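You operate a simulated robot arm through the tools that you are given. There is no shell and no other tool. Be economical: measure what you need, move in short steps, check, and stop when the job is done.

The job below is to be done with a simulated two-armed robot. You get a single attempt, and the scene is never put back.

Task
Drain the air trap till its gauge is down.
Fine: red tray on the duct top under the end of the drain pipe first; open the inlet so that the air gauge stands in the green, open the drain, watch the trap gauge fall, shut the drain; the filter pot's lid stays shut and the fan off.
Where things are to end (x, y in the base frame): red tray within 0.03 m of [0.59, 1.06].
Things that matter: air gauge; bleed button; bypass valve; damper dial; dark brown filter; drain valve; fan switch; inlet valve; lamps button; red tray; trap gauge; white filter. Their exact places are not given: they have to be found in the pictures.

Only the result counts: the job must be done as asked and must still hold three seconds after the hand-in. Knocking over, shifting, dropping, spilling or breaking anything else fails it. Lids that push on must go on centred and level and be pressed home; caps that screw on are set level and turned clockwise until they are tight.

Robot
Two 7-joint arms with fingered hands on one trunk, on a base that drives. Base frame: it is fixed to the floor where the robot stands at the start and does not move with it; the origin is under the middle of the robot, x ahead of it, y to its left, z up; the surface under the hand at the start is at about z = 0.86. Readings come in m, rad, newtons and seconds.
The left shoulder is at the start at [0.07, 0.143, 1.289], the right one opposite. With the tool pointing down near the work surface each hand reaches from about 0.1 to 0.76 m from the robot's upright axis, wherever it stands, measured 20 degrees to its own side. Places, roughly: air gauge [0.6, 0.7, 1.4]; bleed button [0.6, 0.7, 1.2]; bypass valve [0.6, 0.5, 1.8]; damper dial [0.6, 0.5, 1.5]; drain valve [0.6, 0.9, 1.1]; fan switch [0.6, 1, 1.4]; inlet valve [0.6, 0.5, 1.2]; lamps button [0.6, 0.9, 1.3]; trap gauge [0.6, 1, 1.2]. Payload 3.6 kg a hand.
The TCP of each hand is the grasp point between the finger pads, 0.025 m short of the fingertips. In the tool frame z runs along the fingers and y along their closing line. The gripper opens to 0.088 m. The gripper's body begins 0.029 m behind the TCP. The gripper is a hand of 5 fingers: y runs from the thumb to the fingers, the wrist lies at [-0.013, -0.097, -0.162] in the tool frame, and closing takes about 1.5 s.
Orientation is that of the tool frame in the base frame, as a unit quaternion [x, y, z, w]. With the fingers straight down and the wrist toward the robot, the tool's x, y and z point along [0, 1, 0], [1, 0, 0] and [0, 0, -1] of the base frame.

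Tools
- The arms move only by the tool play_rows. It takes "left_targets", "right_targets" or both (then of equal length, played together; a hand with none holds still); each is a list of rows, each an object (a shift or turn left out is 0, a gripper value left out holds the last) with "delta_pos": the shift along the tool's x, y, z in mm, a list of three; "dr": the turn, a rotation vector about the tool's x, y, z in rad, a list of three. In form: [{"delta_pos": [dx, dy, dz], "dr": [rx, ry, rz]}, ...]. A call has 1 to 20 rows; each row is the pose to reach, as a shift and turn from the pose commanded when the call began, along the tool's axes at that moment. "left_gripper" and "right_gripper" are, for a hand that has rows, the closure in counts, from 0 (fully open) to 255 (shut), set as the call begins (left out, the last holds). Each row takes 0.2 s and may step no farther than 0.05 m and 0.15 rad from the row before; otherwise, or with a gripper value out of range, the whole call is refused. A pose out of reach is approached as far as the arm can. The call stops where the force on the tool passes 40 N (or 10 N more than at its start, if that is more) or the arm is blocked; 0.2 s more then pass. Each finger travels about 0.072 m/s and halts on what it meets, pressing with about 26 N; the grip force reading is that of the motor and also rises with nothing between the fingers. The clock runs only during rows and for 0.2 s after the last one: add rows that repeat a pose to give the fingers time. It gives the time, the measured TCP pose, the force on the tool (base axes), the opening and the grip force at its end, in the units of the frame above (readings bear some noise), with the torque about the TCP (base axes, N m) and any sound that the robot's microphone picked up.
- Cameras (640 x 400 px; columns grow to the right, rows downward): "scene" is now at [0.119, 0.039, 1.5348]; the picture's right is [0.53, -0.85, 0.00], its down [-0.45, -0.28, -0.85] and it looks along [0.72, 0.45, -0.53] (base axes); focal length 214 px, centre (320, 200). "left" rides on the left gripper at [-0.059, -0.079, -0.105] in its tool frame; the picture's right is [-0.73, -0.32, 0.61], its down [0.62, -0.68, 0.38] and it looks along [0.29, 0.66, 0.70] (tool axes); focal length 234 px, centre (320, 200). "right" rides on the right gripper at [0.059, -0.079, -0.105] in its tool frame; the picture's right is [-0.73, 0.32, -0.61], its down [-0.62, -0.68, 0.38] and it looks along [-0.29, 0.66, 0.70] (tool axes); focal length 234 px, centre (320, 200).
- get_image(camera): a new picture of that camera. The clock stands still meanwhile.
- raise_lower(by): slides the trunk up (or, below 0, down) by that many m; the arms and the scene camera ride with it, the base frame stays. It gives what a move gives, with no picture.
- steer(legs): drives the robot by 1 to 6 legs, each [ahead, left, turn to the left] in m, m and rad, along the robot's own axes; the way and the turn of a leg run together, so that a leg with both is an arc; at most 1.5 m and 3.142 rad a leg. The arms and the cameras ride along, it lands a little off, and it stops where it bumps. It gives what a move gives.
- move_fingers(index, middle, ring, little, thumb_bend, thumb_turn, hand): sets how far each is bent, from 0 (flat) to 1 (curled in); at 0.3 the hand is open as for a grip, at 0.7 the pads meet at the TCP. One left out holds its place. A second passes; each finger stops where it meets its share of the squeeze, and holds until it gets a number again. A gripper value or a shape takes the hand back. It gives what a move gives, with no picture; readings hold the bend of each and the force on index, middle, ring, little, thumb and palm. thumb_turn goes from beside the hand (0) to across from the fingers (1), as for a grip.
- grasp_type(shape, hand): the hand has 5 fingers and takes this shape, open, in about a second: jaw (thumb against the fingers, like two jaws); tri (thumb and two fingers); tip (a fingertip pinch); poke (one finger out to press); point (the index stretched); flat (the hand flat); cup (the hand cupped); fist (a fist). The gripper value then closes the fingers along that shape, each until it touches; the sizes above hold for jaw. It gives what a move gives, with no picture.
- pan_tilt(pan, tilt): turns the head with the scene camera to pan (to the left, within 1.501 rad either way) and tilt (down, from -0.506 to 1.204), counted from straight ahead of the robot. It gives what a move gives.
- probe_pixels(camera, pixels): for up to 12 pixels [column, row] of the newest picture of that camera ("zoom" is the newest enlarged one), the place [x, y, z] in the base frame of the surface seen there, good to about 0.002 m, but the place of the scene camera against the robot may be out by one fixed shift of up to 0.018 m in any direction. The clock stands still meanwhile.
- enlarge(camera, box): a new picture of the part [left, top, right, bottom] of that camera's present view, enlarged. The clock stands still meanwhile.
- job_done(): hands the job in; it is judged then, once.

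Go step by step. Measure first, check grasps and placings, and put right what went wrong. The budget is 80 turns and 78 pictures, counting those below and the enlarged ones. Unless the task says otherwise, let go and move clear before handing in, and close with one line.

The tools are called after "Request:" by a JSON object that holds its "api" and its "payload". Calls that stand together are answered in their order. play_rows: Moves the arms, as the interface text tells. Its arguments: {"type":"object","properties":{"left_targets":{"type":"array","items":{"type":"object","properties":{"delta_pos":{"type":"array","items":{"type":"number"}},"dr":{"type":"array","items":{"type":"number"}}}}},"left_gripper":{"type":"number"},"right_targets":{"type":"array","items":{"type":"object","properties":{"delta_pos":{"type":"array","items":{"type":"number"}},"dr":{"type":"array","items":{"type":"number"}}}}},"right_gripper":{"type":"number"}},"required":[]} The other tools are called the same way: raise_lower (by) slides the trunk up or down; grasp_type (shape, hand) gives the hand a shape; move_fingers (index, middle, ring, little, thumb_bend, thumb_turn, hand) moves the fingers one by one; steer (legs) drives the base; pan_tilt (pan, tilt) turns the head that bears the scene camera; get_image (camera) takes a picture; probe_pixels (camera, pixels) gives the place of the surface under pixels of a picture; enlarge (camera, box) takes an enlarged picture of a part of a camera's view; job_done () hands the job in.

At the start:

```text
time: 0.0
left_position: [0.3002, 0.4058, 1.4633]
left_tcp_rot: [0.707, 0.708, 0.001, 0.001]
left_wrist_force: [-0.5, 1.2, 0.0]
left_ft_torque: [0.04, 0.02, -0.02]
left_grip_width: 0.0879
left_finger_force: 0.1
left_shape: jaw
left_bend: [0.3, 0.3, 0.3, 0.3, 0.3, 0.98]
left_finger forces: [0.0, 0.1, 0.1, 0.0, 0.0, 0.0]
right_position: [0.3403, 0.0656, 1.4167]
right_tcp_rot: [0.707, 0.707, 0.0, 0.001]
right_wrist_force: [-0.7, 0.7, 0.3]
right_ft_torque: [-0.02, 0.01, 0.0]
right_grip_width: 0.0876
right_finger_force: 0.0
right_shape: jaw
right_bend: [0.3, 0.3, 0.3, 0.3, 0.3, 0.98]
right_finger forces: [0.0, 0.0, 0.1, 0.0, 0.0, 0.1]
trunk travel left (down, up): [-0.825, 0.115]
robot x, y, heading: [0.0, -0.0015, -0.0]
head pan, tilt: [0.557, 0.56]
```

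scene: 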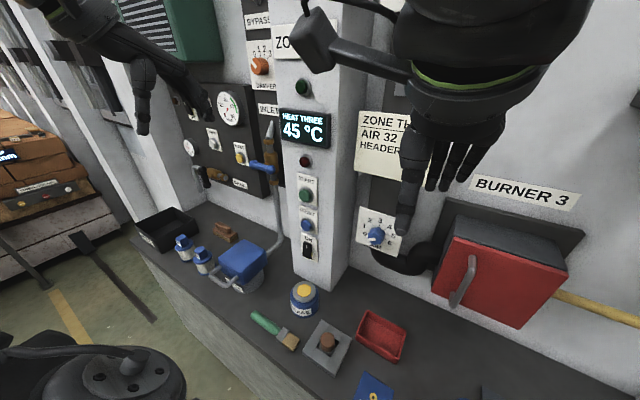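
right: 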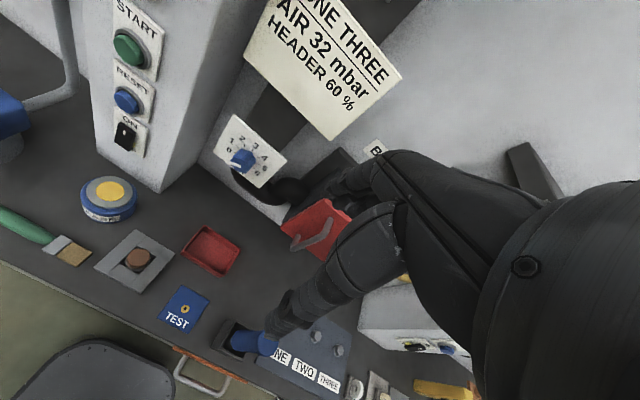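
left: 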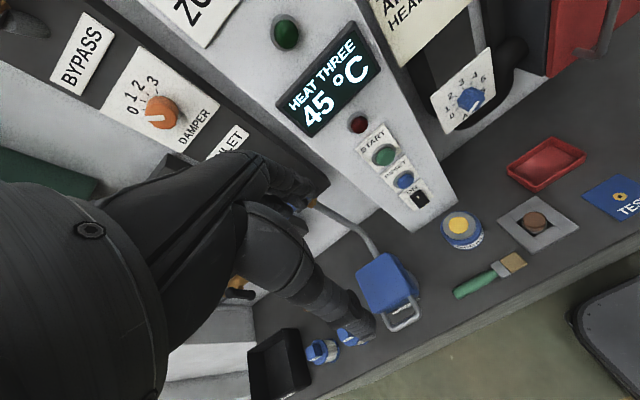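

The scene shows the red tray near (380,335) and the panel with gauges around (190-280, 90-190). I'll enlarge the panel and probe the main places.

Request:
{"api": "enlarge", "payload": {"camera": "scene", "box": [130, 60, 330, 300]}}

Request:
{"api": "probe_pixels", "payload": {"camera": "scene", "pixels": [[380, 340], [361, 314], [405, 328], [396, 358], [358, 342], [168, 230], [245, 255], [228, 108], [190, 148], [240, 155], [215, 175], [262, 168]]}}

```text
1.67 times, centred on (230, 180) of scene
```

zoom: 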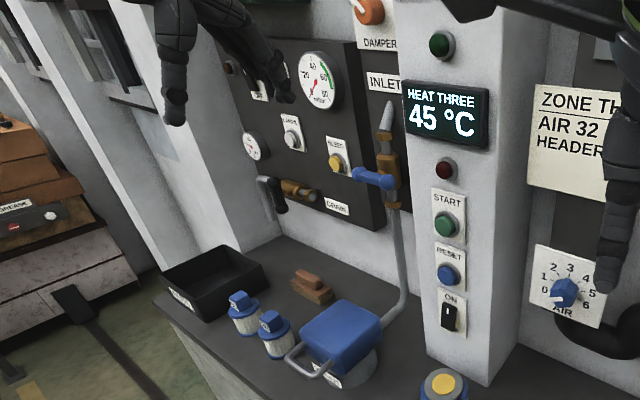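

```text
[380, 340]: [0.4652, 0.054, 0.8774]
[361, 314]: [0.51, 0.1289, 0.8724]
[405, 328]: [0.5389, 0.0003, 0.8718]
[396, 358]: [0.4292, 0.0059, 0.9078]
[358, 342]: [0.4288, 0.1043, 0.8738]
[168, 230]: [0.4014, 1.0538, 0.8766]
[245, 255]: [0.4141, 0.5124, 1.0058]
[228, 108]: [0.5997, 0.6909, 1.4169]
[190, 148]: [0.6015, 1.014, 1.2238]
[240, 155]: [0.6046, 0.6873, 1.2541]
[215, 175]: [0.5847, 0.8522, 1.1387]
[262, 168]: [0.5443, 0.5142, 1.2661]
```

The panel's blue inlet lever is at (0.544,0.514,1.266), and the tray centre is near (0.48,0.06). I'll look down at the tray from the head and with an enlarged view to measure its rim.

Request:
{"api": "pan_tilt", "payload": {"pan": 0.1, "tilt": 0.95}}

Request:
{"api": "get_image", "payload": {"camera": "scene"}}

Request:
{"api": "enlarge", "payload": {"camera": "left", "box": [440, 100, 640, 260]}}

```text
time: 0.9
left_position: [0.3012, 0.4067, 1.4642]
left_tcp_rot: [0.706, 0.708, 0.001, 0.0]
left_wrist_force: [0.3, 0.3, 0.3]
left_ft_torque: [-0.03, 0.02, 0.02]
left_grip_width: 0.0879
left_finger_force: 0.0
left_shape: jaw
left_bend: [0.3, 0.3, 0.3, 0.3, 0.3, 0.98]
left_finger forces: [0.0, 0.1, 0.0, 0.0, 0.0, 0.0]
right_position: [0.3424, 0.0643, 1.4165]
right_tcp_rot: [0.708, 0.707, 0.0, 0.0]
right_wrist_force: [0.8, -0.1, 0.3]
right_ft_torque: [-0.03, -0.01, -0.04]
right_grip_width: 0.0875
right_finger_force: 0.0
right_shape: jaw
right_bend: [0.3, 0.3, 0.3, 0.3, 0.3, 0.98]
right_finger forces: [0.1, 0.1, 0.0, 0.0, 0.0, 0.1]
trunk travel left (down, up): [-0.825, 0.115]
robot x, y, heading: [0.0007, -0.0025, -0.001]
head pan, tilt: [0.099, 0.949]
```

```text
73 pictures are left
```

scene: 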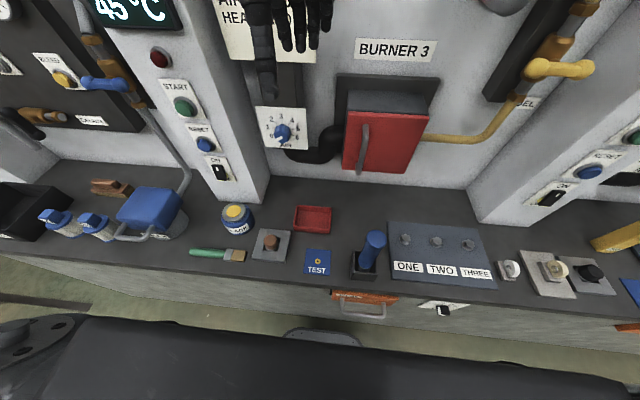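

```text
2.50 times, centred on (540, 180) of left
```

zoom: 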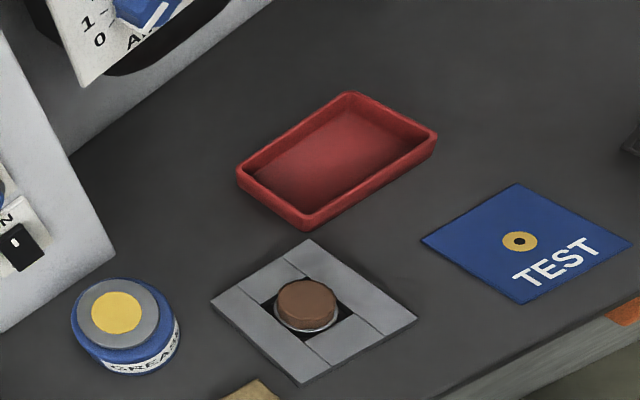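

The tray is clear at scene (312,219). I'll measure its corners and the duct top near it.

Request:
{"api": "probe_pixels", "payload": {"camera": "scene", "pixels": [[297, 207], [331, 208], [294, 231], [331, 232], [312, 229], [312, 219], [312, 206], [312, 240], [275, 200], [270, 242]]}}

Request:
{"api": "probe_pixels", "payload": {"camera": "zoom", "pixels": [[239, 172], [347, 96], [435, 136], [306, 218], [272, 198], [300, 168], [370, 178], [345, 130]]}}

```text
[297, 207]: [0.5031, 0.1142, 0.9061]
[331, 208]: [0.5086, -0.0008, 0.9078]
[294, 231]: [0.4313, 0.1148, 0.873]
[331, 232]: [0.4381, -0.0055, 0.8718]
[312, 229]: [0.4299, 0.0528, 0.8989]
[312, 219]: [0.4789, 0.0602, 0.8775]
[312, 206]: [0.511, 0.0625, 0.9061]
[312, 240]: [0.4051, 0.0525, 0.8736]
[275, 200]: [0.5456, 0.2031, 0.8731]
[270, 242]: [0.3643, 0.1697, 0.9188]
```

```text
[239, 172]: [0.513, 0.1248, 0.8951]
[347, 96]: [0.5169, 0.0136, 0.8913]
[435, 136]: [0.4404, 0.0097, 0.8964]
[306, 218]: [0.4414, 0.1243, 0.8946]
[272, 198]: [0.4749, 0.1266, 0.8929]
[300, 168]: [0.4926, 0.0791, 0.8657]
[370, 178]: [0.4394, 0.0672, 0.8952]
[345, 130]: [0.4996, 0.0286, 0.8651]
```

From the hand camera the tray spans x 0.439–0.515, y 0.01–0.125, with the rim at z≈0.897. I'll bring the right hand above its near wall.

Request:
{"api": "play_rows", "payload": {"right_targets": [{"delta_pos": [0, 10, 46]}, {"delta_pos": [1, 20, 92]}, {"delta_pos": [1, 30, 138]}, {"delta_pos": [1, 40, 184]}, {"delta_pos": [2, 50, 230]}, {"delta_pos": [2, 60, 276]}, {"delta_pos": [2, 70, 322]}, {"delta_pos": [3, 80, 368]}, {"delta_pos": [3, 90, 410]}, {"delta_pos": [3, 99, 440]}, {"delta_pos": [3, 99, 440]}], "right_gripper": 60}}

Request:
{"api": "get_image", "payload": {"camera": "right"}}

Request:
{"api": "get_image", "payload": {"camera": "scene"}}

```text
time: 3.3
left_position: [0.3004, 0.4065, 1.465]
left_tcp_rot: [0.706, 0.708, 0.0, 0.0]
left_wrist_force: [0.6, 0.2, -0.4]
left_ft_torque: [0.01, -0.02, 0.02]
left_grip_width: 0.0876
left_finger_force: 0.0
left_shape: jaw
left_bend: [0.3, 0.3, 0.3, 0.3, 0.3, 0.98]
left_finger forces: [0.0, 0.0, 0.0, 0.1, 0.0, 0.0]
right_position: [0.4374, 0.069, 0.9774]
right_tcp_rot: [0.708, 0.707, 0.0, 0.001]
right_wrist_force: [0.3, -0.1, -0.2]
right_ft_torque: [0.0, -0.03, 0.02]
right_grip_width: 0.0676
right_finger_force: 0.0
right_shape: jaw
right_bend: [0.27, 0.35, 0.32, 0.33, 0.52, 0.99]
right_finger forces: [0.0, 0.0, 0.0, 0.0, 0.0, 0.1]
trunk travel left (down, up): [-0.825, 0.115]
robot x, y, heading: [-0.0001, 0.0016, 0.005]
head pan, tilt: [0.099, 0.949]
```

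```text
71 pictures are left
```

right: 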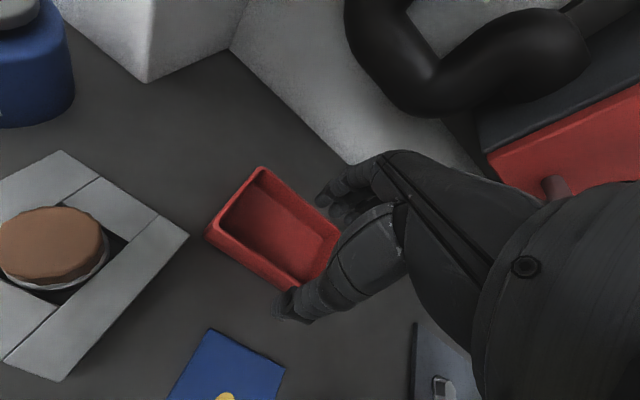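

```text
70 pictures are left
```

scene: 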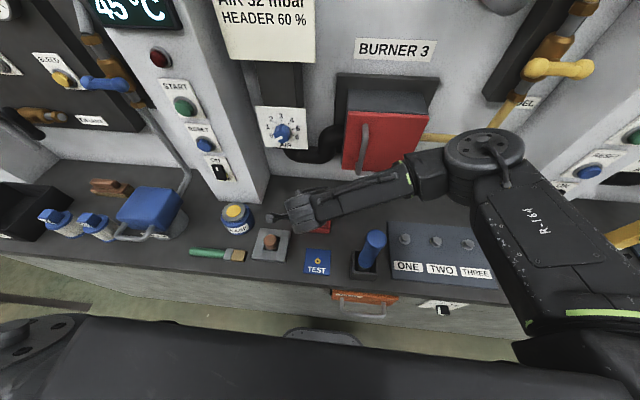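

The right camera shows thumb at (290,300) outside and fingers at (345,190) over the tray's right end. I'll re-measure the tray from here.

Request:
{"api": "probe_pixels", "payload": {"camera": "right", "pixels": [[262, 170], [209, 235], [212, 228], [250, 258], [285, 230], [335, 235], [290, 305], [335, 195], [355, 225], [300, 195], [150, 240]]}}

```text
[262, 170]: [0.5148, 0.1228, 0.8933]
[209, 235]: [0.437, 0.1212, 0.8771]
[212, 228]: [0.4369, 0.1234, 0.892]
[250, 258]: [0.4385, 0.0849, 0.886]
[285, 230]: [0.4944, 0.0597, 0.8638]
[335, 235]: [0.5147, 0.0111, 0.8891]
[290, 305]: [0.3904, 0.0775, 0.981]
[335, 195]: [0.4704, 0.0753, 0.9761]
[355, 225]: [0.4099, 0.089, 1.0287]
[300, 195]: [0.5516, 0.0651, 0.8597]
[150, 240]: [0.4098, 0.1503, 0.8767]
```

Fingers straddle the near wall properly. Lowering to z≈0.897 and closing.

Request:
{"api": "play_rows", "payload": {"right_targets": [{"delta_pos": [0, 3, 30]}, {"delta_pos": [0, 3, 55]}, {"delta_pos": [0, 3, 70]}, {"delta_pos": [0, 3, 79]}, {"delta_pos": [0, 3, 79]}]}}

Request:
{"api": "play_rows", "payload": {"right_targets": [{"delta_pos": [0, 0, 0]}, {"delta_pos": [0, 0, 0]}, {"delta_pos": [0, 0, 0]}, {"delta_pos": [0, 0, 0]}, {"delta_pos": [0, 0, 0]}, {"delta_pos": [0, 0, 0]}, {"delta_pos": [0, 0, 0]}, {"delta_pos": [0, 0, 0]}], "right_gripper": 255}}

Request:
{"api": "get_image", "payload": {"camera": "right"}}

```text
time: 4.5
left_position: [0.2914, 0.4122, 1.467]
left_tcp_rot: [0.706, 0.708, 0.001, 0.004]
left_wrist_force: [0.0, 0.0, 0.9]
left_ft_torque: [0.0, 0.01, 0.0]
left_grip_width: 0.0878
left_finger_force: 0.0
left_shape: jaw
left_bend: [0.3, 0.3, 0.3, 0.3, 0.3, 0.98]
left_finger forces: [0.0, 0.1, 0.0, 0.0, 0.0, 0.1]
right_position: [0.4403, 0.0714, 0.9066]
right_tcp_rot: [0.707, 0.707, 0.004, 0.005]
right_wrist_force: [0.0, -0.4, -0.5]
right_ft_torque: [0.02, 0.03, 0.0]
right_grip_width: 0.0677
right_finger_force: 0.1
right_shape: jaw
right_bend: [0.27, 0.35, 0.32, 0.33, 0.52, 0.99]
right_finger forces: [0.0, 0.0, 0.1, 0.0, 0.0, 0.0]
trunk travel left (down, up): [-0.825, 0.115]
robot x, y, heading: [-0.0007, -0.0039, 0.0]
head pan, tilt: [0.099, 0.949]
```

```text
time: 6.3
left_position: [0.2902, 0.4104, 1.466]
left_tcp_rot: [0.706, 0.708, 0.001, 0.004]
left_wrist_force: [0.9, -0.4, 0.1]
left_ft_torque: [0.0, 0.0, 0.0]
left_grip_width: 0.0877
left_finger_force: 0.0
left_shape: jaw
left_bend: [0.3, 0.3, 0.3, 0.3, 0.3, 0.98]
left_finger forces: [0.0, 0.0, 0.0, 0.0, 0.0, 0.0]
right_position: [0.4404, 0.0702, 0.9059]
right_tcp_rot: [0.708, 0.707, 0.005, 0.005]
right_wrist_force: [0.4, 1.7, 6.8]
right_ft_torque: [-0.05, -0.04, 0.07]
right_grip_width: 0.0001
right_finger_force: 26.3
right_shape: jaw
right_bend: [0.7, 0.7, 0.7, 0.7, 0.71, 1.0]
right_finger forces: [14.0, 6.5, 2.9, 3.6, 23.9, 0.0]
trunk travel left (down, up): [-0.825, 0.115]
robot x, y, heading: [0.001, -0.004, -0.001]
head pan, tilt: [0.099, 0.949]
```

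```text
69 pictures are left
```

right: 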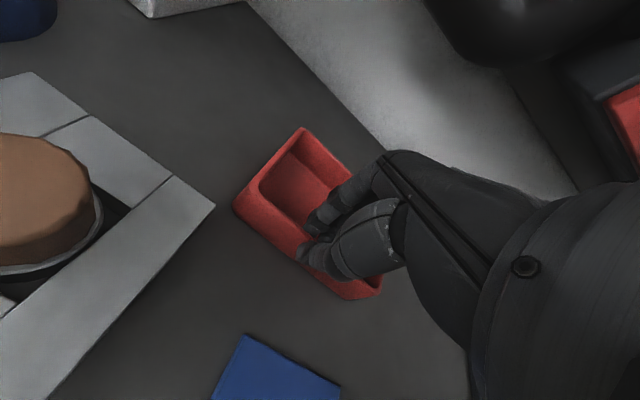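

The opening reads 0.0001, and the TCP is at z 0.906, above the rim, so the wall may not be between the pads. I'll reopen, go lower and close again.

Request:
{"api": "play_rows", "payload": {"right_targets": [{"delta_pos": [0, 0, 0]}, {"delta_pos": [0, 0, 0]}, {"delta_pos": [0, 0, 0]}, {"delta_pos": [0, 0, 0]}, {"delta_pos": [0, 0, 8]}, {"delta_pos": [0, 0, 12]}, {"delta_pos": [0, 0, 12]}, {"delta_pos": [0, 0, 12]}], "right_gripper": 100}}

Request:
{"api": "get_image", "payload": {"camera": "right"}}

```text
time: 7.7
left_position: [0.2997, 0.4023, 1.4645]
left_tcp_rot: [0.707, 0.707, 0.001, -0.001]
left_wrist_force: [0.1, -1.0, -0.4]
left_ft_torque: [0.0, 0.03, -0.02]
left_grip_width: 0.0877
left_finger_force: 0.0
left_shape: jaw
left_bend: [0.3, 0.3, 0.3, 0.3, 0.3, 0.98]
left_finger forces: [0.0, 0.0, 0.0, 0.0, 0.0, 0.0]
right_position: [0.4439, 0.0678, 0.8886]
right_tcp_rot: [0.706, 0.708, 0.008, 0.0]
right_wrist_force: [-2.9, 5.1, 27.9]
right_ft_torque: [0.34, -0.72, 0.18]
right_grip_width: 0.0492
right_finger_force: 0.0
right_shape: jaw
right_bend: [0.76, 0.42, 0.37, 0.4, 0.64, 1.0]
right_finger forces: [22.6, 6.7, 0.1, 0.1, 0.0, 0.0]
trunk travel left (down, up): [-0.825, 0.115]
robot x, y, heading: [-0.0061, -0.0016, 0.001]
head pan, tilt: [0.099, 0.949]
stopped in row 6 (right hand): the force on the tool passed its limit at 52 N (the readings are from after the stop); the commanded pose is now the measured one
```

```text
68 pictures are left
```

right: 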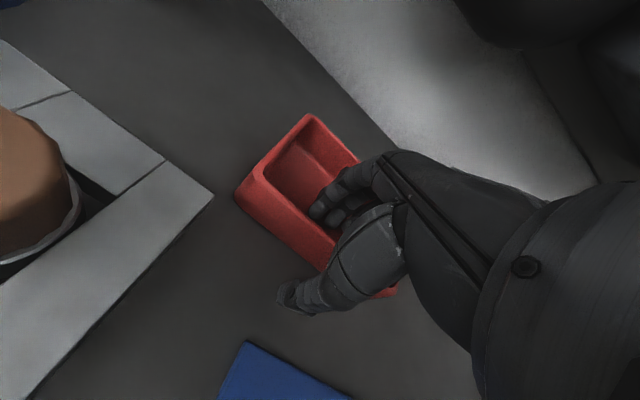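

The index is pressing on the tray floor, so we're deep enough. I'll back up a few mm and close.

Request:
{"api": "play_rows", "payload": {"right_targets": [{"delta_pos": [0, -3, -5]}, {"delta_pos": [0, -3, -5]}]}}

Request:
{"api": "play_rows", "payload": {"right_targets": [{"delta_pos": [0, 0, 0]}, {"delta_pos": [0, 0, 0]}, {"delta_pos": [0, 0, 0]}, {"delta_pos": [0, 0, 0]}, {"delta_pos": [0, 0, 0]}, {"delta_pos": [0, 0, 0]}, {"delta_pos": [0, 0, 0]}, {"delta_pos": [0, 0, 0]}], "right_gripper": 255}}

Request:
{"api": "get_image", "payload": {"camera": "right"}}

```text
time: 8.3
left_position: [0.3008, 0.4043, 1.4645]
left_tcp_rot: [0.706, 0.708, 0.001, 0.0]
left_wrist_force: [0.0, -0.5, 0.8]
left_ft_torque: [-0.02, -0.03, -0.04]
left_grip_width: 0.0878
left_finger_force: 0.2
left_shape: jaw
left_bend: [0.3, 0.3, 0.3, 0.3, 0.3, 0.98]
left_finger forces: [0.1, 0.0, 0.0, 0.1, 0.0, 0.0]
right_position: [0.4393, 0.0663, 0.8924]
right_tcp_rot: [0.707, 0.707, 0.002, 0.001]
right_wrist_force: [-0.2, -0.2, 0.2]
right_ft_torque: [0.03, 0.03, 0.01]
right_grip_width: 0.0534
right_finger_force: 0.1
right_shape: jaw
right_bend: [0.29, 0.4, 0.37, 0.4, 0.64, 1.0]
right_finger forces: [0.0, 0.1, 0.0, 0.0, 0.0, 0.0]
trunk travel left (down, up): [-0.825, 0.115]
robot x, y, heading: [-0.0035, -0.0051, -0.0]
head pan, tilt: [0.099, 0.949]
```

```text
time: 10.1
left_position: [0.2994, 0.4062, 1.4635]
left_tcp_rot: [0.706, 0.708, 0.001, -0.001]
left_wrist_force: [0.6, -0.7, 0.1]
left_ft_torque: [0.0, 0.0, 0.01]
left_grip_width: 0.0875
left_finger_force: 0.2
left_shape: jaw
left_bend: [0.3, 0.3, 0.3, 0.3, 0.3, 0.98]
left_finger forces: [0.0, 0.1, 0.0, 0.1, 0.0, 0.0]
right_position: [0.4404, 0.0685, 0.8941]
right_tcp_rot: [0.707, 0.707, 0.003, 0.002]
right_wrist_force: [-0.9, 1.0, 0.2]
right_ft_torque: [-0.03, -0.01, 0.07]
right_grip_width: 0.0004
right_finger_force: 26.1
right_shape: jaw
right_bend: [0.69, 0.7, 0.7, 0.7, 0.71, 1.0]
right_finger forces: [13.5, 6.0, 2.4, 0.9, 23.1, 0.0]
trunk travel left (down, up): [-0.825, 0.115]
robot x, y, heading: [-0.0022, 0.0025, 0.004]
head pan, tilt: [0.099, 0.949]
```

```text
67 pictures are left
```

right: 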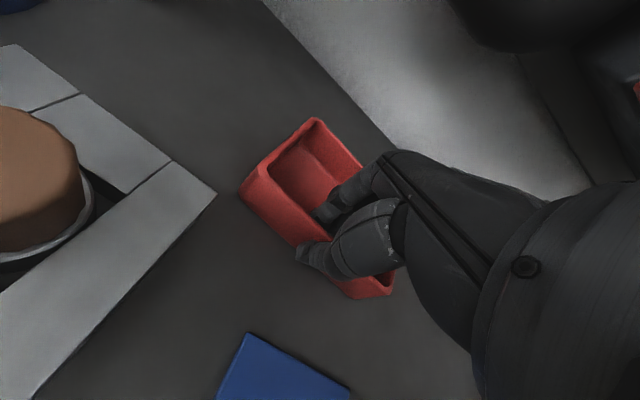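

Fingers appear on both sides of the wall. I'll lift 50 mm and see whether the tray follows.

Request:
{"api": "play_rows", "payload": {"right_targets": [{"delta_pos": [0, 0, -15]}, {"delta_pos": [0, 0, -35]}, {"delta_pos": [0, 0, -60]}, {"delta_pos": [0, 0, -60]}]}}

Request:
{"api": "get_image", "payload": {"camera": "right"}}

```text
time: 11.1
left_position: [0.3009, 0.4058, 1.4644]
left_tcp_rot: [0.707, 0.708, 0.0, 0.0]
left_wrist_force: [0.4, 0.3, 0.0]
left_ft_torque: [-0.01, 0.03, 0.02]
left_grip_width: 0.0876
left_finger_force: 0.1
left_shape: jaw
left_bend: [0.3, 0.3, 0.3, 0.3, 0.3, 0.98]
left_finger forces: [0.0, 0.2, 0.0, 0.1, 0.0, 0.0]
right_position: [0.4397, 0.0667, 0.9549]
right_tcp_rot: [0.707, 0.707, 0.002, 0.002]
right_wrist_force: [-0.3, 0.8, -4.2]
right_ft_torque: [0.07, 0.17, 0.05]
right_grip_width: 0.0007
right_finger_force: 26.4
right_shape: jaw
right_bend: [0.67, 0.7, 0.7, 0.7, 0.72, 1.0]
right_finger forces: [17.9, 5.3, 2.3, 0.6, 25.1, 0.1]
trunk travel left (down, up): [-0.825, 0.115]
robot x, y, heading: [0.001, -0.0009, 0.0]
head pan, tilt: [0.099, 0.949]
```

```text
66 pictures are left
```

right: 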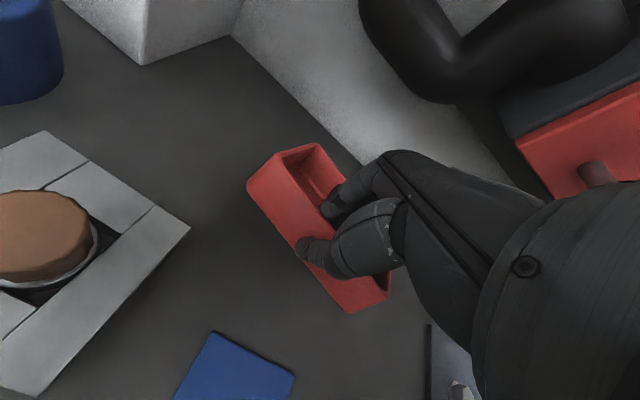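

The tray is lifted (force −4 N) but looks tilted, with the far side hanging. I'll probe it to measure the tilt.

Request:
{"api": "probe_pixels", "payload": {"camera": "right", "pixels": [[250, 185], [275, 155], [317, 146], [285, 215], [270, 230], [350, 308], [387, 285], [388, 272], [330, 165], [290, 180]]}}

Request:
{"api": "get_image", "payload": {"camera": "left"}}

```text
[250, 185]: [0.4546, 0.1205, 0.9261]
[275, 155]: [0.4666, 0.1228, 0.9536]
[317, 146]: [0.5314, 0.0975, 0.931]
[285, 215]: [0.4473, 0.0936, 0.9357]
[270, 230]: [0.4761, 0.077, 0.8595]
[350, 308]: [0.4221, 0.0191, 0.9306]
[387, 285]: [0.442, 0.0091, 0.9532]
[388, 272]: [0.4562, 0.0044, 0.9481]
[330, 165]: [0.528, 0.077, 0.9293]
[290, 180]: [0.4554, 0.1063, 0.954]
```

```text
65 pictures are left
```

left: 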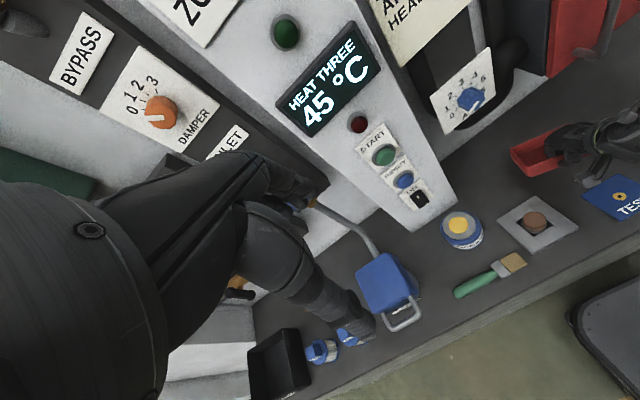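

The tray is pitched about 0.33 rad far-side-down and yawed about 0.2 rad. I'll lift and turn the hand to level it, then look left along the way to drive.

Request:
{"api": "play_rows", "payload": {"right_targets": [{"delta_pos": [0, 0, -40], "dr": [-0.1, 0, -0.06]}, {"delta_pos": [0, 0, -80], "dr": [-0.2, 0, -0.12]}, {"delta_pos": [0, 0, -120], "dr": [-0.3, 0, -0.18]}, {"delta_pos": [0, 0, -140], "dr": [-0.32, 0, -0.2]}, {"delta_pos": [0, 0, -140], "dr": [-0.32, 0, -0.2]}]}}

Request:
{"api": "get_image", "payload": {"camera": "right"}}

Request:
{"api": "pan_tilt", "payload": {"pan": 1.2, "tilt": 0.8}}

Request:
{"api": "get_image", "payload": {"camera": "scene"}}

```text
time: 12.3
left_position: [0.3015, 0.4076, 1.4641]
left_tcp_rot: [0.706, 0.708, 0.0, 0.0]
left_wrist_force: [0.5, 0.2, 0.1]
left_ft_torque: [0.04, 0.0, -0.02]
left_grip_width: 0.0877
left_finger_force: 0.1
left_shape: jaw
left_bend: [0.3, 0.3, 0.3, 0.3, 0.3, 0.98]
left_finger forces: [0.0, 0.1, 0.0, 0.0, 0.1, 0.0]
right_position: [0.4389, 0.0654, 1.0951]
right_tcp_rot: [0.624, 0.764, 0.116, 0.114]
right_wrist_force: [0.0, -0.9, -4.0]
right_ft_torque: [0.01, 0.2, 0.0]
right_grip_width: 0.0005
right_finger_force: 26.4
right_shape: jaw
right_bend: [0.67, 0.7, 0.7, 0.7, 0.72, 1.0]
right_finger forces: [17.9, 5.1, 2.3, 0.5, 25.6, 0.0]
trunk travel left (down, up): [-0.825, 0.115]
robot x, y, heading: [0.0005, 0.0017, 0.002]
head pan, tilt: [0.099, 0.949]
```

```text
64 pictures are left
```

right: 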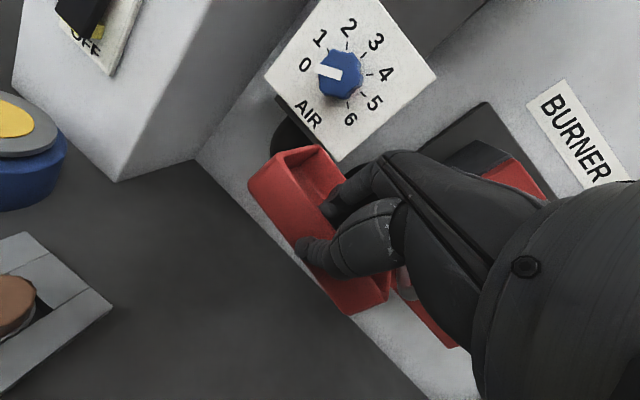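

```text
time: 13.6
left_position: [0.3008, 0.406, 1.4649]
left_tcp_rot: [0.707, 0.707, 0.0, 0.0]
left_wrist_force: [0.3, -0.8, -0.9]
left_ft_torque: [0.04, -0.04, 0.0]
left_grip_width: 0.088
left_finger_force: 0.0
left_shape: jaw
left_bend: [0.3, 0.3, 0.3, 0.3, 0.3, 0.98]
left_finger forces: [0.0, 0.1, 0.0, 0.0, 0.0, 0.0]
right_position: [0.4388, 0.0657, 1.0949]
right_tcp_rot: [0.624, 0.764, 0.115, 0.115]
right_wrist_force: [-0.3, -0.1, -4.0]
right_ft_torque: [0.02, 0.18, 0.01]
right_grip_width: 0.0006
right_finger_force: 26.3
right_shape: jaw
right_bend: [0.67, 0.7, 0.7, 0.7, 0.72, 1.0]
right_finger forces: [17.9, 5.0, 2.2, 0.4, 25.6, 0.0]
trunk travel left (down, up): [-0.825, 0.115]
robot x, y, heading: [-0.0033, -0.0009, -0.002]
head pan, tilt: [1.201, 0.799]
```

```text
63 pictures are left
```

scene: 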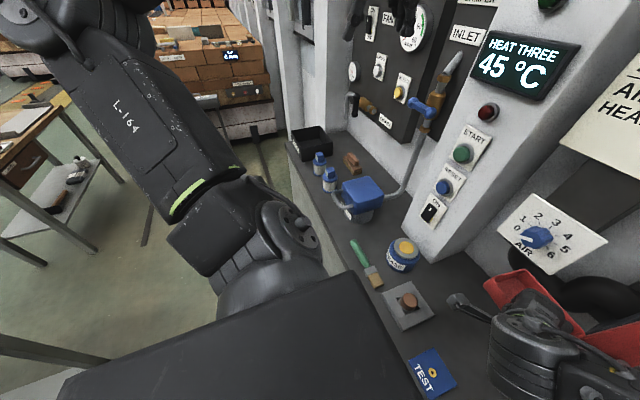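

The tray is held level; the floor along the duct looks clear, with a table to the left at (50,160). I'll probe the obstacles and the duct layout around the target.

Request:
{"api": "probe_pixels", "payload": {"camera": "scene", "pixels": [[70, 205], [90, 150], [146, 235], [265, 180], [30, 360], [325, 157], [298, 158], [312, 130], [340, 130], [318, 160], [352, 165], [350, 105]]}}

Request:
{"api": "enlarge", "payload": {"camera": "scene", "box": [270, 0, 480, 240]}}

```text
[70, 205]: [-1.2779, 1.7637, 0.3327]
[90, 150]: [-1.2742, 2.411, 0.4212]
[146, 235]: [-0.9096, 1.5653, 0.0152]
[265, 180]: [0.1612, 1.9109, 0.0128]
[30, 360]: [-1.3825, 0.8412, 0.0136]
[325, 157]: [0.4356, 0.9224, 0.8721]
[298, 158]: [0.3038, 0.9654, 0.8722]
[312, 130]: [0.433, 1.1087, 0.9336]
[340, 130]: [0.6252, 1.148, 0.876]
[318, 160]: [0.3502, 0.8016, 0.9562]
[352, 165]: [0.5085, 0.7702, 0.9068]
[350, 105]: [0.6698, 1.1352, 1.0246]
```

```text
1.67 times, centred on (375, 120) of scene
```

zoom: 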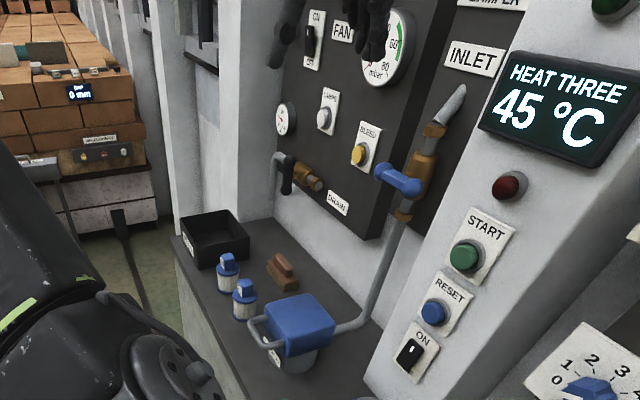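

Path is clear. I'll back off 0.3 m and slide 0.95 m left.

Request:
{"api": "steer", "payload": {"legs": [[-0.3, 0, 0], [0, 0.9, 0]]}}

Request:
{"api": "pan_tilt", "payload": {"pan": 0.0, "tilt": 0.45}}

Request:
{"api": "get_image", "payload": {"camera": "scene"}}

```text
time: 20.1
left_position: [0.0369, 1.2964, 1.4646]
left_tcp_rot: [0.723, 0.691, 0.001, 0.0]
left_wrist_force: [0.8, -0.1, 0.1]
left_ft_torque: [-0.01, -0.03, -0.02]
left_grip_width: 0.0877
left_finger_force: 0.3
left_shape: jaw
left_bend: [0.3, 0.3, 0.3, 0.3, 0.3, 0.98]
left_finger forces: [0.0, 0.1, 0.0, 0.1, 0.0, 0.0]
right_position: [0.1599, 0.95, 1.0953]
right_tcp_rot: [0.642, 0.75, 0.113, 0.117]
right_wrist_force: [0.1, 0.3, -3.5]
right_ft_torque: [0.0, 0.18, -0.02]
right_grip_width: 0.0004
right_finger_force: 25.9
right_shape: jaw
right_bend: [0.67, 0.7, 0.7, 0.7, 0.72, 1.0]
right_finger forces: [18.0, 4.9, 2.3, 0.5, 25.5, 0.0]
trunk travel left (down, up): [-0.825, 0.115]
robot x, y, heading: [-0.2846, 0.9057, -0.044]
head pan, tilt: [1.201, 0.799]
```

```text
time: 21.5
left_position: [0.0373, 1.2984, 1.4642]
left_tcp_rot: [0.723, 0.691, 0.0, 0.0]
left_wrist_force: [-0.4, -0.5, 0.8]
left_ft_torque: [-0.01, -0.02, 0.03]
left_grip_width: 0.0879
left_finger_force: 0.0
left_shape: jaw
left_bend: [0.3, 0.3, 0.3, 0.3, 0.3, 0.98]
left_finger forces: [0.0, 0.0, 0.1, 0.1, 0.1, 0.1]
right_position: [0.1596, 0.9512, 1.0953]
right_tcp_rot: [0.642, 0.75, 0.112, 0.117]
right_wrist_force: [-0.2, -0.4, -4.7]
right_ft_torque: [0.02, 0.16, -0.04]
right_grip_width: 0.0008
right_finger_force: 26.0
right_shape: jaw
right_bend: [0.67, 0.7, 0.7, 0.7, 0.72, 1.0]
right_finger forces: [17.9, 4.9, 2.4, 0.4, 25.4, 0.0]
trunk travel left (down, up): [-0.825, 0.115]
robot x, y, heading: [-0.282, 0.905, -0.043]
head pan, tilt: [0.0, 0.45]
```

```text
61 pictures are left
```

scene: 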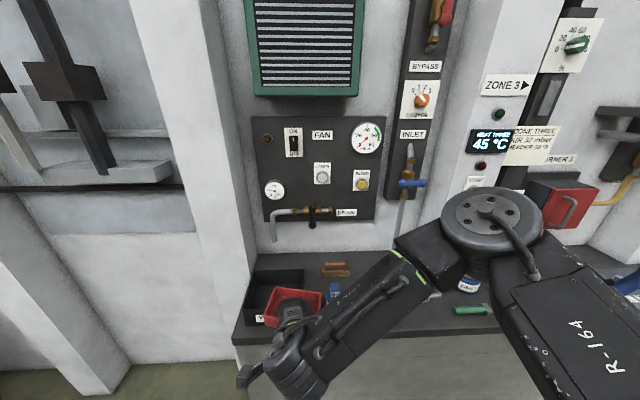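

Good frontal view: drain pipe outlet at (274,235), brass drain valve with black lever at (313,215). I'll enlarge the panel and probe.

Request:
{"api": "enlarge", "payload": {"camera": "scene", "box": [240, 100, 450, 320]}}

Request:
{"api": "probe_pixels", "payload": {"camera": "scene", "pixels": [[274, 236], [275, 215], [312, 211], [313, 222], [326, 210], [409, 184], [424, 183], [260, 268], [302, 272], [285, 268], [322, 270], [410, 150]]}}

```text
1.82 times, centred on (345, 210) of scene
```

zoom: 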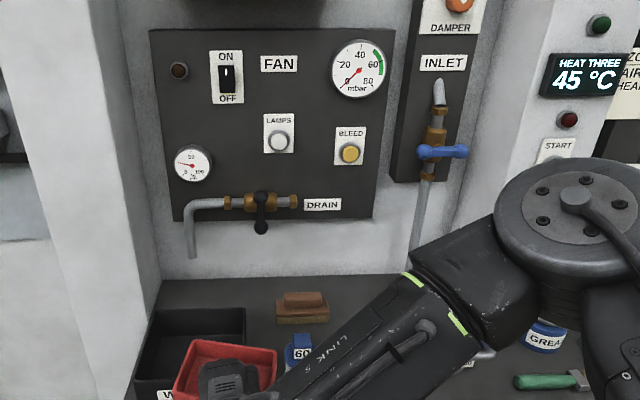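

```text
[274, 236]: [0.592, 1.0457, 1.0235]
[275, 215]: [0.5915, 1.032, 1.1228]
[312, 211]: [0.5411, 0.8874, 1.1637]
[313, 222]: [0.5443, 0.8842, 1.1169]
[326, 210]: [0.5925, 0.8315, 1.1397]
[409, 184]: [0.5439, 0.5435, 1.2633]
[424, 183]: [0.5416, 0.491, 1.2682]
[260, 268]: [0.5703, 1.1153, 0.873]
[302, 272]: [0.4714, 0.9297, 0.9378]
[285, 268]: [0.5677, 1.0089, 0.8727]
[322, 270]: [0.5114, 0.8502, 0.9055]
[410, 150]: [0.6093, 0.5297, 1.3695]
```

The drain outlet is above about (0.60,1.06). I'll probe the black tray's rim, the wall and the duct surface around the target spot.

Request:
{"api": "probe_pixels", "payload": {"camera": "zoom", "pixels": [[155, 312], [245, 310], [138, 380], [246, 336], [200, 300], [200, 284], [200, 270], [275, 296], [160, 290], [230, 290], [278, 320], [190, 240]]}}

```text
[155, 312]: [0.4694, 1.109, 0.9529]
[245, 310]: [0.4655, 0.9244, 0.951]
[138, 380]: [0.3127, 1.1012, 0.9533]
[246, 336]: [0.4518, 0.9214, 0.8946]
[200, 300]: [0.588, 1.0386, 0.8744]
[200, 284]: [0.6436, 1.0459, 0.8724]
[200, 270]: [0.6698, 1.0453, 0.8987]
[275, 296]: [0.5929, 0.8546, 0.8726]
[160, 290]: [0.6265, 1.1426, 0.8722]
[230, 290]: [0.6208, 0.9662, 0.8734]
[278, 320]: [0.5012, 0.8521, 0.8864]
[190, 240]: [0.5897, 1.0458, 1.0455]
```

There's room: black tray ends at x≈0.477, wall at x≈0.677. Before moving in, I'll probe the pillar and stuff on the left for the left arm's clearance.

Request:
{"api": "probe_pixels", "payload": {"camera": "scene", "pixels": [[160, 60], [200, 60], [235, 150], [70, 85], [100, 170], [160, 175], [20, 20], [180, 100], [215, 250], [240, 320]]}}

Request:
{"api": "get_image", "payload": {"camera": "right"}}

```text
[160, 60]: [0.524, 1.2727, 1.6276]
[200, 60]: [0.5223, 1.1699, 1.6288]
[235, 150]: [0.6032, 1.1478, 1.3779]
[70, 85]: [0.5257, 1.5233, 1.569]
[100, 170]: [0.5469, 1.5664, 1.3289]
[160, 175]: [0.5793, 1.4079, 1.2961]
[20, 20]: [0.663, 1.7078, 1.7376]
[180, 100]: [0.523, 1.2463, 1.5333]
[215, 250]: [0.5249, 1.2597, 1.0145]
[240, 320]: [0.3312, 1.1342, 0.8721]
```

```text
59 pictures are left
```

right: 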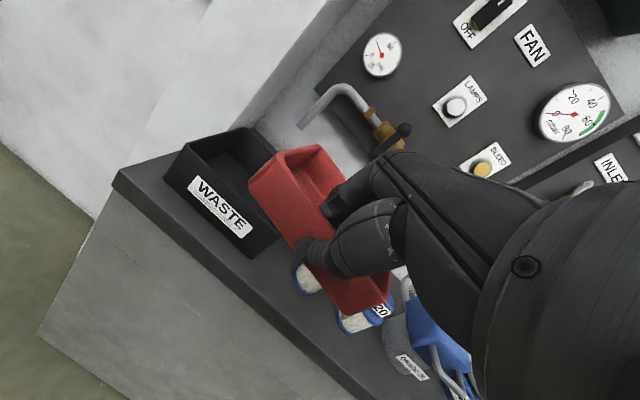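

Clear enough. I'll drive forward 0.27 m, left 0.1 m, correcting the heading.

Request:
{"api": "steer", "payload": {"legs": [[0, 0.1, 0.043], [0.27, 0, 0]]}}

Request:
{"api": "get_image", "payload": {"camera": "scene"}}

Request:
{"api": "get_image", "payload": {"camera": "right"}}

```text
time: 24.1
left_position: [0.2944, 1.4107, 1.4649]
left_tcp_rot: [0.707, 0.707, 0.001, 0.0]
left_wrist_force: [-0.3, 0.1, 1.1]
left_ft_torque: [-0.01, 0.01, 0.0]
left_grip_width: 0.0874
left_finger_force: 0.0
left_shape: jaw
left_bend: [0.3, 0.3, 0.3, 0.3, 0.3, 0.98]
left_finger forces: [0.1, 0.0, 0.1, 0.0, 0.1, 0.0]
right_position: [0.432, 1.0693, 1.0952]
right_tcp_rot: [0.625, 0.763, 0.115, 0.114]
right_wrist_force: [-0.3, 0.2, -3.9]
right_ft_torque: [0.02, 0.18, 0.02]
right_grip_width: 0.0002
right_finger_force: 25.8
right_shape: jaw
right_bend: [0.67, 0.7, 0.7, 0.7, 0.72, 1.0]
right_finger forces: [17.8, 4.9, 2.4, 0.2, 25.5, 0.1]
trunk travel left (down, up): [-0.825, 0.115]
robot x, y, heading: [-0.0056, 1.0037, -0.0]
head pan, tilt: [0.0, 0.45]
```

```text
58 pictures are left
```

scene: 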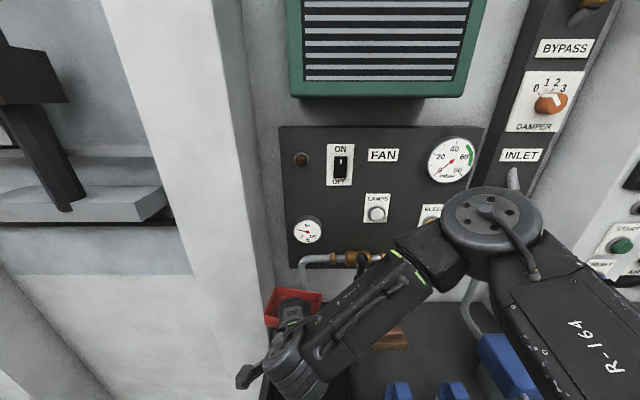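

```text
57 pictures are left
```

right: 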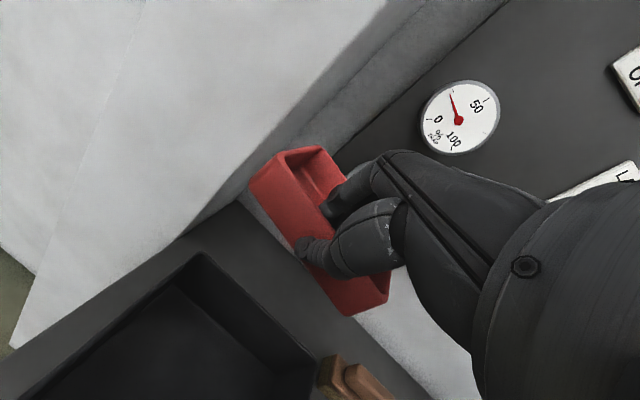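

I'll measure the tray in the hand, and black tray edge, to plan the lowering.

Request:
{"api": "probe_pixels", "payload": {"camera": "right", "pixels": [[250, 184], [280, 155], [318, 148], [300, 200], [352, 312], [388, 287], [330, 170], [205, 252], [315, 360], [330, 370], [240, 215], [222, 205]]}}

```text
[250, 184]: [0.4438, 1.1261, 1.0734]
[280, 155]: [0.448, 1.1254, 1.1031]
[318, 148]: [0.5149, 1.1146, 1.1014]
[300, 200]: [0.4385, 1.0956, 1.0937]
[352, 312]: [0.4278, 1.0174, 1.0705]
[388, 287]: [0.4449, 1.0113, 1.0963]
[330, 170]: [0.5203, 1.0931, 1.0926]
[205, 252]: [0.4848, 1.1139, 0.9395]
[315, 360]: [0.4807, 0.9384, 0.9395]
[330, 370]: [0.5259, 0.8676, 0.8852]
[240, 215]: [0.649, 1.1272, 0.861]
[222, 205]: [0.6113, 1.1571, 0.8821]
```

The tray is level, centred near (0.48,1.068), rim z≈1.10. I'll take it under the pipe end on a path that clears the black tray and the outlet, stopping 2 cm above the duct.

Request:
{"api": "play_rows", "payload": {"right_targets": [{"delta_pos": [-2.5, 4.3, 48.5]}, {"delta_pos": [-8, 9.5, 93]}, {"delta_pos": [-13, 14.3, 123.2]}, {"delta_pos": [-13, 14.3, 123.2]}, {"delta_pos": [-16.7, 29, 147.3]}, {"delta_pos": [-19.3, 37.7, 176.6]}, {"delta_pos": [-20.6, 39, 203.5]}, {"delta_pos": [-20.6, 39, 203.5]}]}}

Request:
{"api": "get_image", "payload": {"camera": "right"}}

Request:
{"api": "get_image", "payload": {"camera": "scene"}}

```text
time: 25.9
left_position: [0.296, 1.4096, 1.4656]
left_tcp_rot: [0.708, 0.707, 0.0, 0.001]
left_wrist_force: [-0.1, 0.4, -0.4]
left_ft_torque: [0.01, -0.01, -0.01]
left_grip_width: 0.0879
left_finger_force: 0.0
left_shape: jaw
left_bend: [0.3, 0.3, 0.3, 0.3, 0.3, 0.98]
left_finger forces: [0.0, 0.0, 0.0, 0.0, 0.0, 0.0]
right_position: [0.5383, 1.0615, 0.9165]
right_tcp_rot: [0.625, 0.764, 0.115, 0.114]
right_wrist_force: [1.7, 0.6, -4.5]
right_ft_torque: [-0.03, 0.21, 0.0]
right_grip_width: 0.0004
right_finger_force: 26.3
right_shape: jaw
right_bend: [0.67, 0.7, 0.7, 0.7, 0.72, 1.0]
right_finger forces: [18.1, 4.8, 2.3, 0.0, 25.1, 0.0]
trunk travel left (down, up): [-0.825, 0.115]
robot x, y, heading: [-0.0051, 1.0073, -0.0]
head pan, tilt: [0.0, 0.45]
```

```text
56 pictures are left
```

right: 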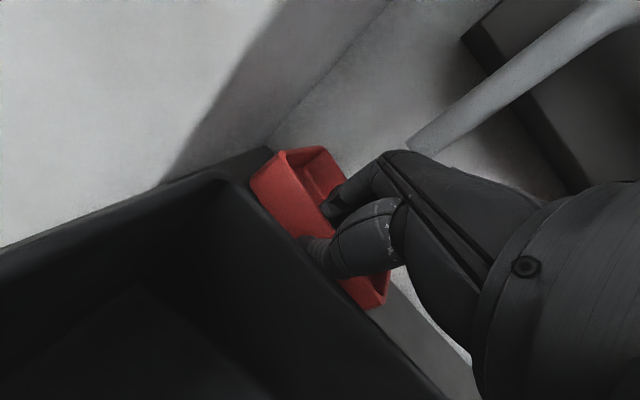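

```text
55 pictures are left
```

scene: 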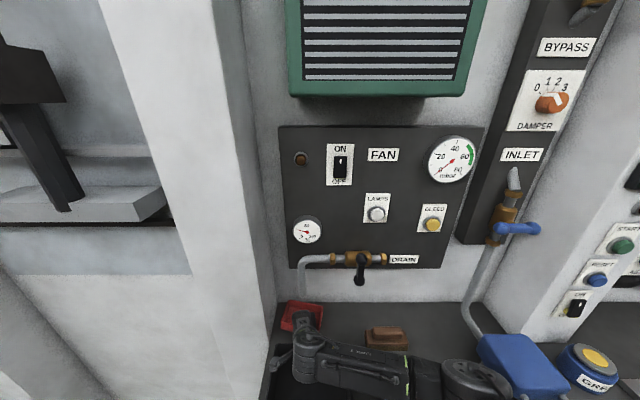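

The tray is under the pipe. The forearm now runs low toward the right; I'll check its height over the filters and the tray's pose.

Request:
{"api": "probe_pixels", "payload": {"camera": "scene", "pixels": [[350, 360], [400, 375], [440, 380], [480, 375], [310, 345], [420, 398], [500, 395], [388, 335]]}}

Request:
{"api": "probe_pixels", "payload": {"camera": "right", "pixels": [[254, 184], [285, 153], [320, 150], [376, 307], [388, 285], [330, 172], [415, 145], [300, 210], [388, 330]]}}

Request:
{"api": "get_image", "payload": {"camera": "left"}}

```text
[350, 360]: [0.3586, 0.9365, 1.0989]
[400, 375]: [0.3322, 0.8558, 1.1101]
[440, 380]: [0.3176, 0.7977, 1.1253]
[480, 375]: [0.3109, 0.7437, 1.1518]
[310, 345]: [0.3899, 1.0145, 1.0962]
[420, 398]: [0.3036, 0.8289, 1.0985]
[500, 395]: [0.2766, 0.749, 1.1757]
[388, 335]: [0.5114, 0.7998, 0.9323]
```

```text
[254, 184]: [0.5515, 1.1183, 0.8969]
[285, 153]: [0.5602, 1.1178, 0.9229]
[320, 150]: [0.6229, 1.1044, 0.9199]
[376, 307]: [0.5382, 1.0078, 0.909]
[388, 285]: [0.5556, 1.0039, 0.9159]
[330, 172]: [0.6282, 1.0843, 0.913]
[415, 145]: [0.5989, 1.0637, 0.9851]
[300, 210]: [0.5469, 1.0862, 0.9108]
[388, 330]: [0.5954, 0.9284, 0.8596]
```

```text
54 pictures are left
```

left: 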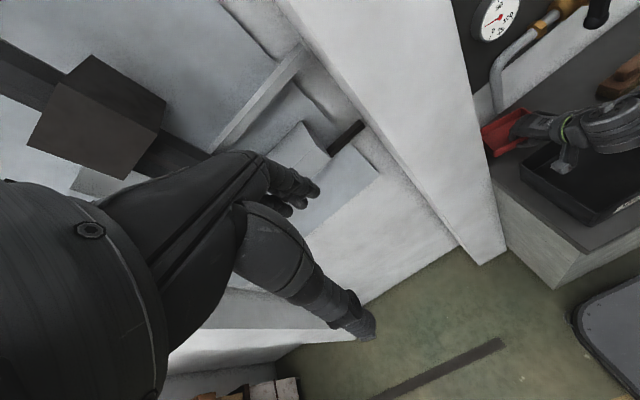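

Clearances are fine and the tray is centred about (0.588,1.062). Lowering it the last 2 cm.

Request:
{"api": "play_rows", "payload": {"right_targets": [{"delta_pos": [0.3, -3.8, 11.4]}, {"delta_pos": [0.5, -5.7, 17]}, {"delta_pos": [0.7, -7, 20.8]}, {"delta_pos": [0.7, -7.6, 22.7]}, {"delta_pos": [0.7, -7.6, 22.7]}]}}

Request:
{"api": "get_image", "payload": {"camera": "right"}}

```text
time: 27.1
left_position: [0.2964, 1.4102, 1.464]
left_tcp_rot: [0.708, 0.706, 0.001, 0.0]
left_wrist_force: [0.1, 0.6, -0.5]
left_ft_torque: [0.0, -0.03, 0.02]
left_grip_width: 0.0879
left_finger_force: 0.0
left_shape: jaw
left_bend: [0.3, 0.3, 0.3, 0.3, 0.3, 0.98]
left_finger forces: [0.0, 0.1, 0.0, 0.0, 0.0, 0.0]
right_position: [0.5381, 1.0629, 0.8915]
right_tcp_rot: [0.625, 0.764, 0.115, 0.114]
right_wrist_force: [1.0, -0.2, 0.0]
right_ft_torque: [-0.16, 0.18, 0.02]
right_grip_width: 0.0001
right_finger_force: 26.0
right_shape: jaw
right_bend: [0.67, 0.7, 0.7, 0.7, 0.72, 1.0]
right_finger forces: [18.0, 5.3, 2.8, 0.0, 25.8, 0.0]
trunk travel left (down, up): [-0.825, 0.115]
robot x, y, heading: [-0.0062, 1.0017, -0.001]
head pan, tilt: [0.0, 0.45]
```

```text
53 pictures are left
```

right: 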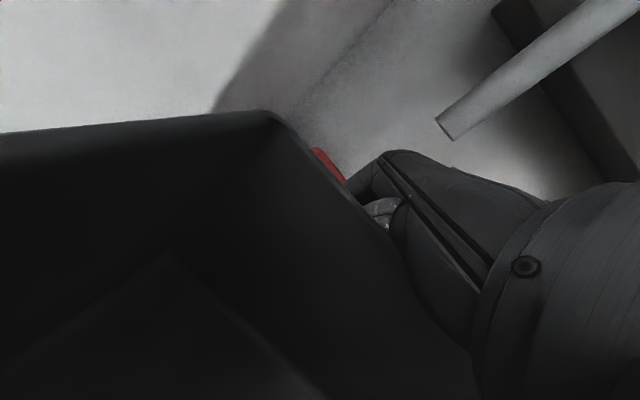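

The tray's weight is now on the duct (force ≈ 0). I'll open slightly so as not to push the black tray, then check.

Request:
{"api": "play_rows", "payload": {"right_targets": [{"delta_pos": [0, 0, 0]}, {"delta_pos": [0, 0, 0]}, {"delta_pos": [0, 0, 0]}, {"delta_pos": [0, 0, 0]}], "right_gripper": 175}}

Request:
{"api": "enlarge", "payload": {"camera": "scene", "box": [240, 250, 440, 375]}}

```text
time: 28.1
left_position: [0.2951, 1.4095, 1.4641]
left_tcp_rot: [0.708, 0.706, 0.001, 0.001]
left_wrist_force: [-0.4, -0.1, 1.3]
left_ft_torque: [0.01, 0.0, -0.01]
left_grip_width: 0.0877
left_finger_force: 0.0
left_shape: jaw
left_bend: [0.3, 0.3, 0.3, 0.3, 0.3, 0.98]
left_finger forces: [0.0, 0.0, 0.0, 0.0, 0.0, 0.0]
right_position: [0.5377, 1.0612, 0.8901]
right_tcp_rot: [0.625, 0.764, 0.114, 0.115]
right_wrist_force: [3.6, 1.6, 1.9]
right_ft_torque: [0.02, 0.18, -0.02]
right_grip_width: 0.0268
right_finger_force: 0.1
right_shape: jaw
right_bend: [0.74, 0.53, 0.5, 0.47, 0.74, 1.0]
right_finger forces: [0.1, 0.0, 0.1, 0.0, 4.4, 0.1]
trunk travel left (down, up): [-0.825, 0.115]
robot x, y, heading: [-0.0051, 1.0067, -0.0]
head pan, tilt: [0.0, 0.45]
```

```text
3.20 times, centred on (340, 312) of scene
```

zoom: 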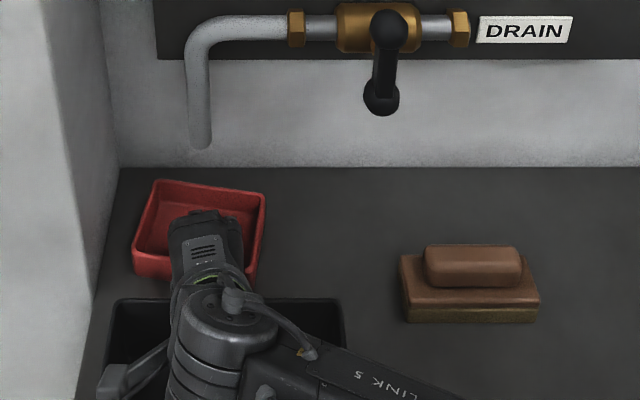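

Released, though the thumb still reads 4 N against something. I'll open a touch more and rise straight up slowly.

Request:
{"api": "play_rows", "payload": {"right_targets": [{"delta_pos": [0, 0, 0]}, {"delta_pos": [0, 0, 0]}, {"delta_pos": [0, 0, 0]}], "right_gripper": 140}}

Request:
{"api": "play_rows", "payload": {"right_targets": [{"delta_pos": [-0.3, 3.2, -9.5]}, {"delta_pos": [-0.6, 6.4, -18.9]}, {"delta_pos": [-0.9, 9.5, -28.4]}, {"delta_pos": [-1.2, 12.7, -37.8]}, {"delta_pos": [-1.2, 12.7, -37.8]}]}}

Request:
{"api": "get_image", "payload": {"camera": "right"}}

```text
time: 28.9
left_position: [0.2967, 1.4104, 1.4646]
left_tcp_rot: [0.708, 0.706, 0.0, 0.0]
left_wrist_force: [0.4, -0.5, -0.7]
left_ft_torque: [-0.02, 0.0, -0.02]
left_grip_width: 0.0878
left_finger_force: 0.0
left_shape: jaw
left_bend: [0.3, 0.3, 0.3, 0.3, 0.3, 0.98]
left_finger forces: [0.0, 0.0, 0.0, 0.1, 0.0, 0.0]
right_position: [0.5371, 1.0621, 0.8919]
right_tcp_rot: [0.625, 0.764, 0.115, 0.115]
right_wrist_force: [6.7, 0.3, 5.9]
right_ft_torque: [-0.01, 0.31, -0.02]
right_grip_width: 0.037
right_finger_force: 0.0
right_shape: jaw
right_bend: [0.74, 0.47, 0.43, 0.42, 0.74, 1.0]
right_finger forces: [0.0, 0.1, 0.0, 0.1, 11.1, 0.0]
trunk travel left (down, up): [-0.825, 0.115]
robot x, y, heading: [-0.0068, 1.0062, 0.0]
head pan, tilt: [0.0, 0.45]
```

```text
time: 30.1
left_position: [0.2955, 1.4088, 1.4651]
left_tcp_rot: [0.708, 0.707, 0.001, 0.0]
left_wrist_force: [-0.4, -0.3, 0.5]
left_ft_torque: [-0.03, -0.01, -0.01]
left_grip_width: 0.0877
left_finger_force: 0.0
left_shape: jaw
left_bend: [0.3, 0.3, 0.3, 0.3, 0.3, 0.98]
left_finger forces: [0.0, 0.0, 0.0, 0.1, 0.0, 0.0]
right_position: [0.5379, 1.063, 0.9308]
right_tcp_rot: [0.625, 0.763, 0.115, 0.115]
right_wrist_force: [0.5, 0.2, 0.5]
right_ft_torque: [-0.03, -0.03, 0.01]
right_grip_width: 0.0397
right_finger_force: 0.0
right_shape: jaw
right_bend: [0.74, 0.47, 0.43, 0.42, 0.71, 1.0]
right_finger forces: [0.1, 0.0, 0.1, 0.0, 0.1, 0.0]
trunk travel left (down, up): [-0.825, 0.115]
robot x, y, heading: [-0.0049, 1.008, -0.002]
head pan, tilt: [0.0, 0.45]
```

```text
51 pictures are left
```

right: 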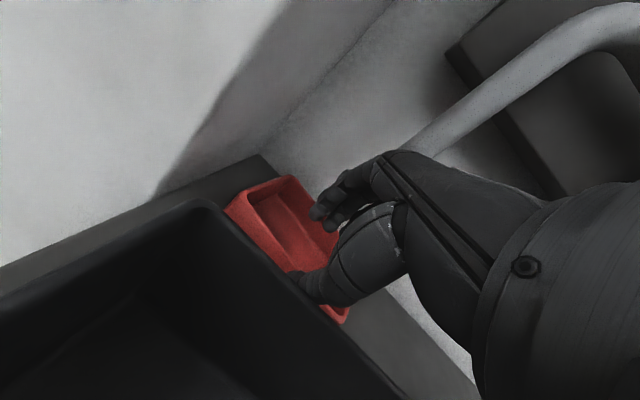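

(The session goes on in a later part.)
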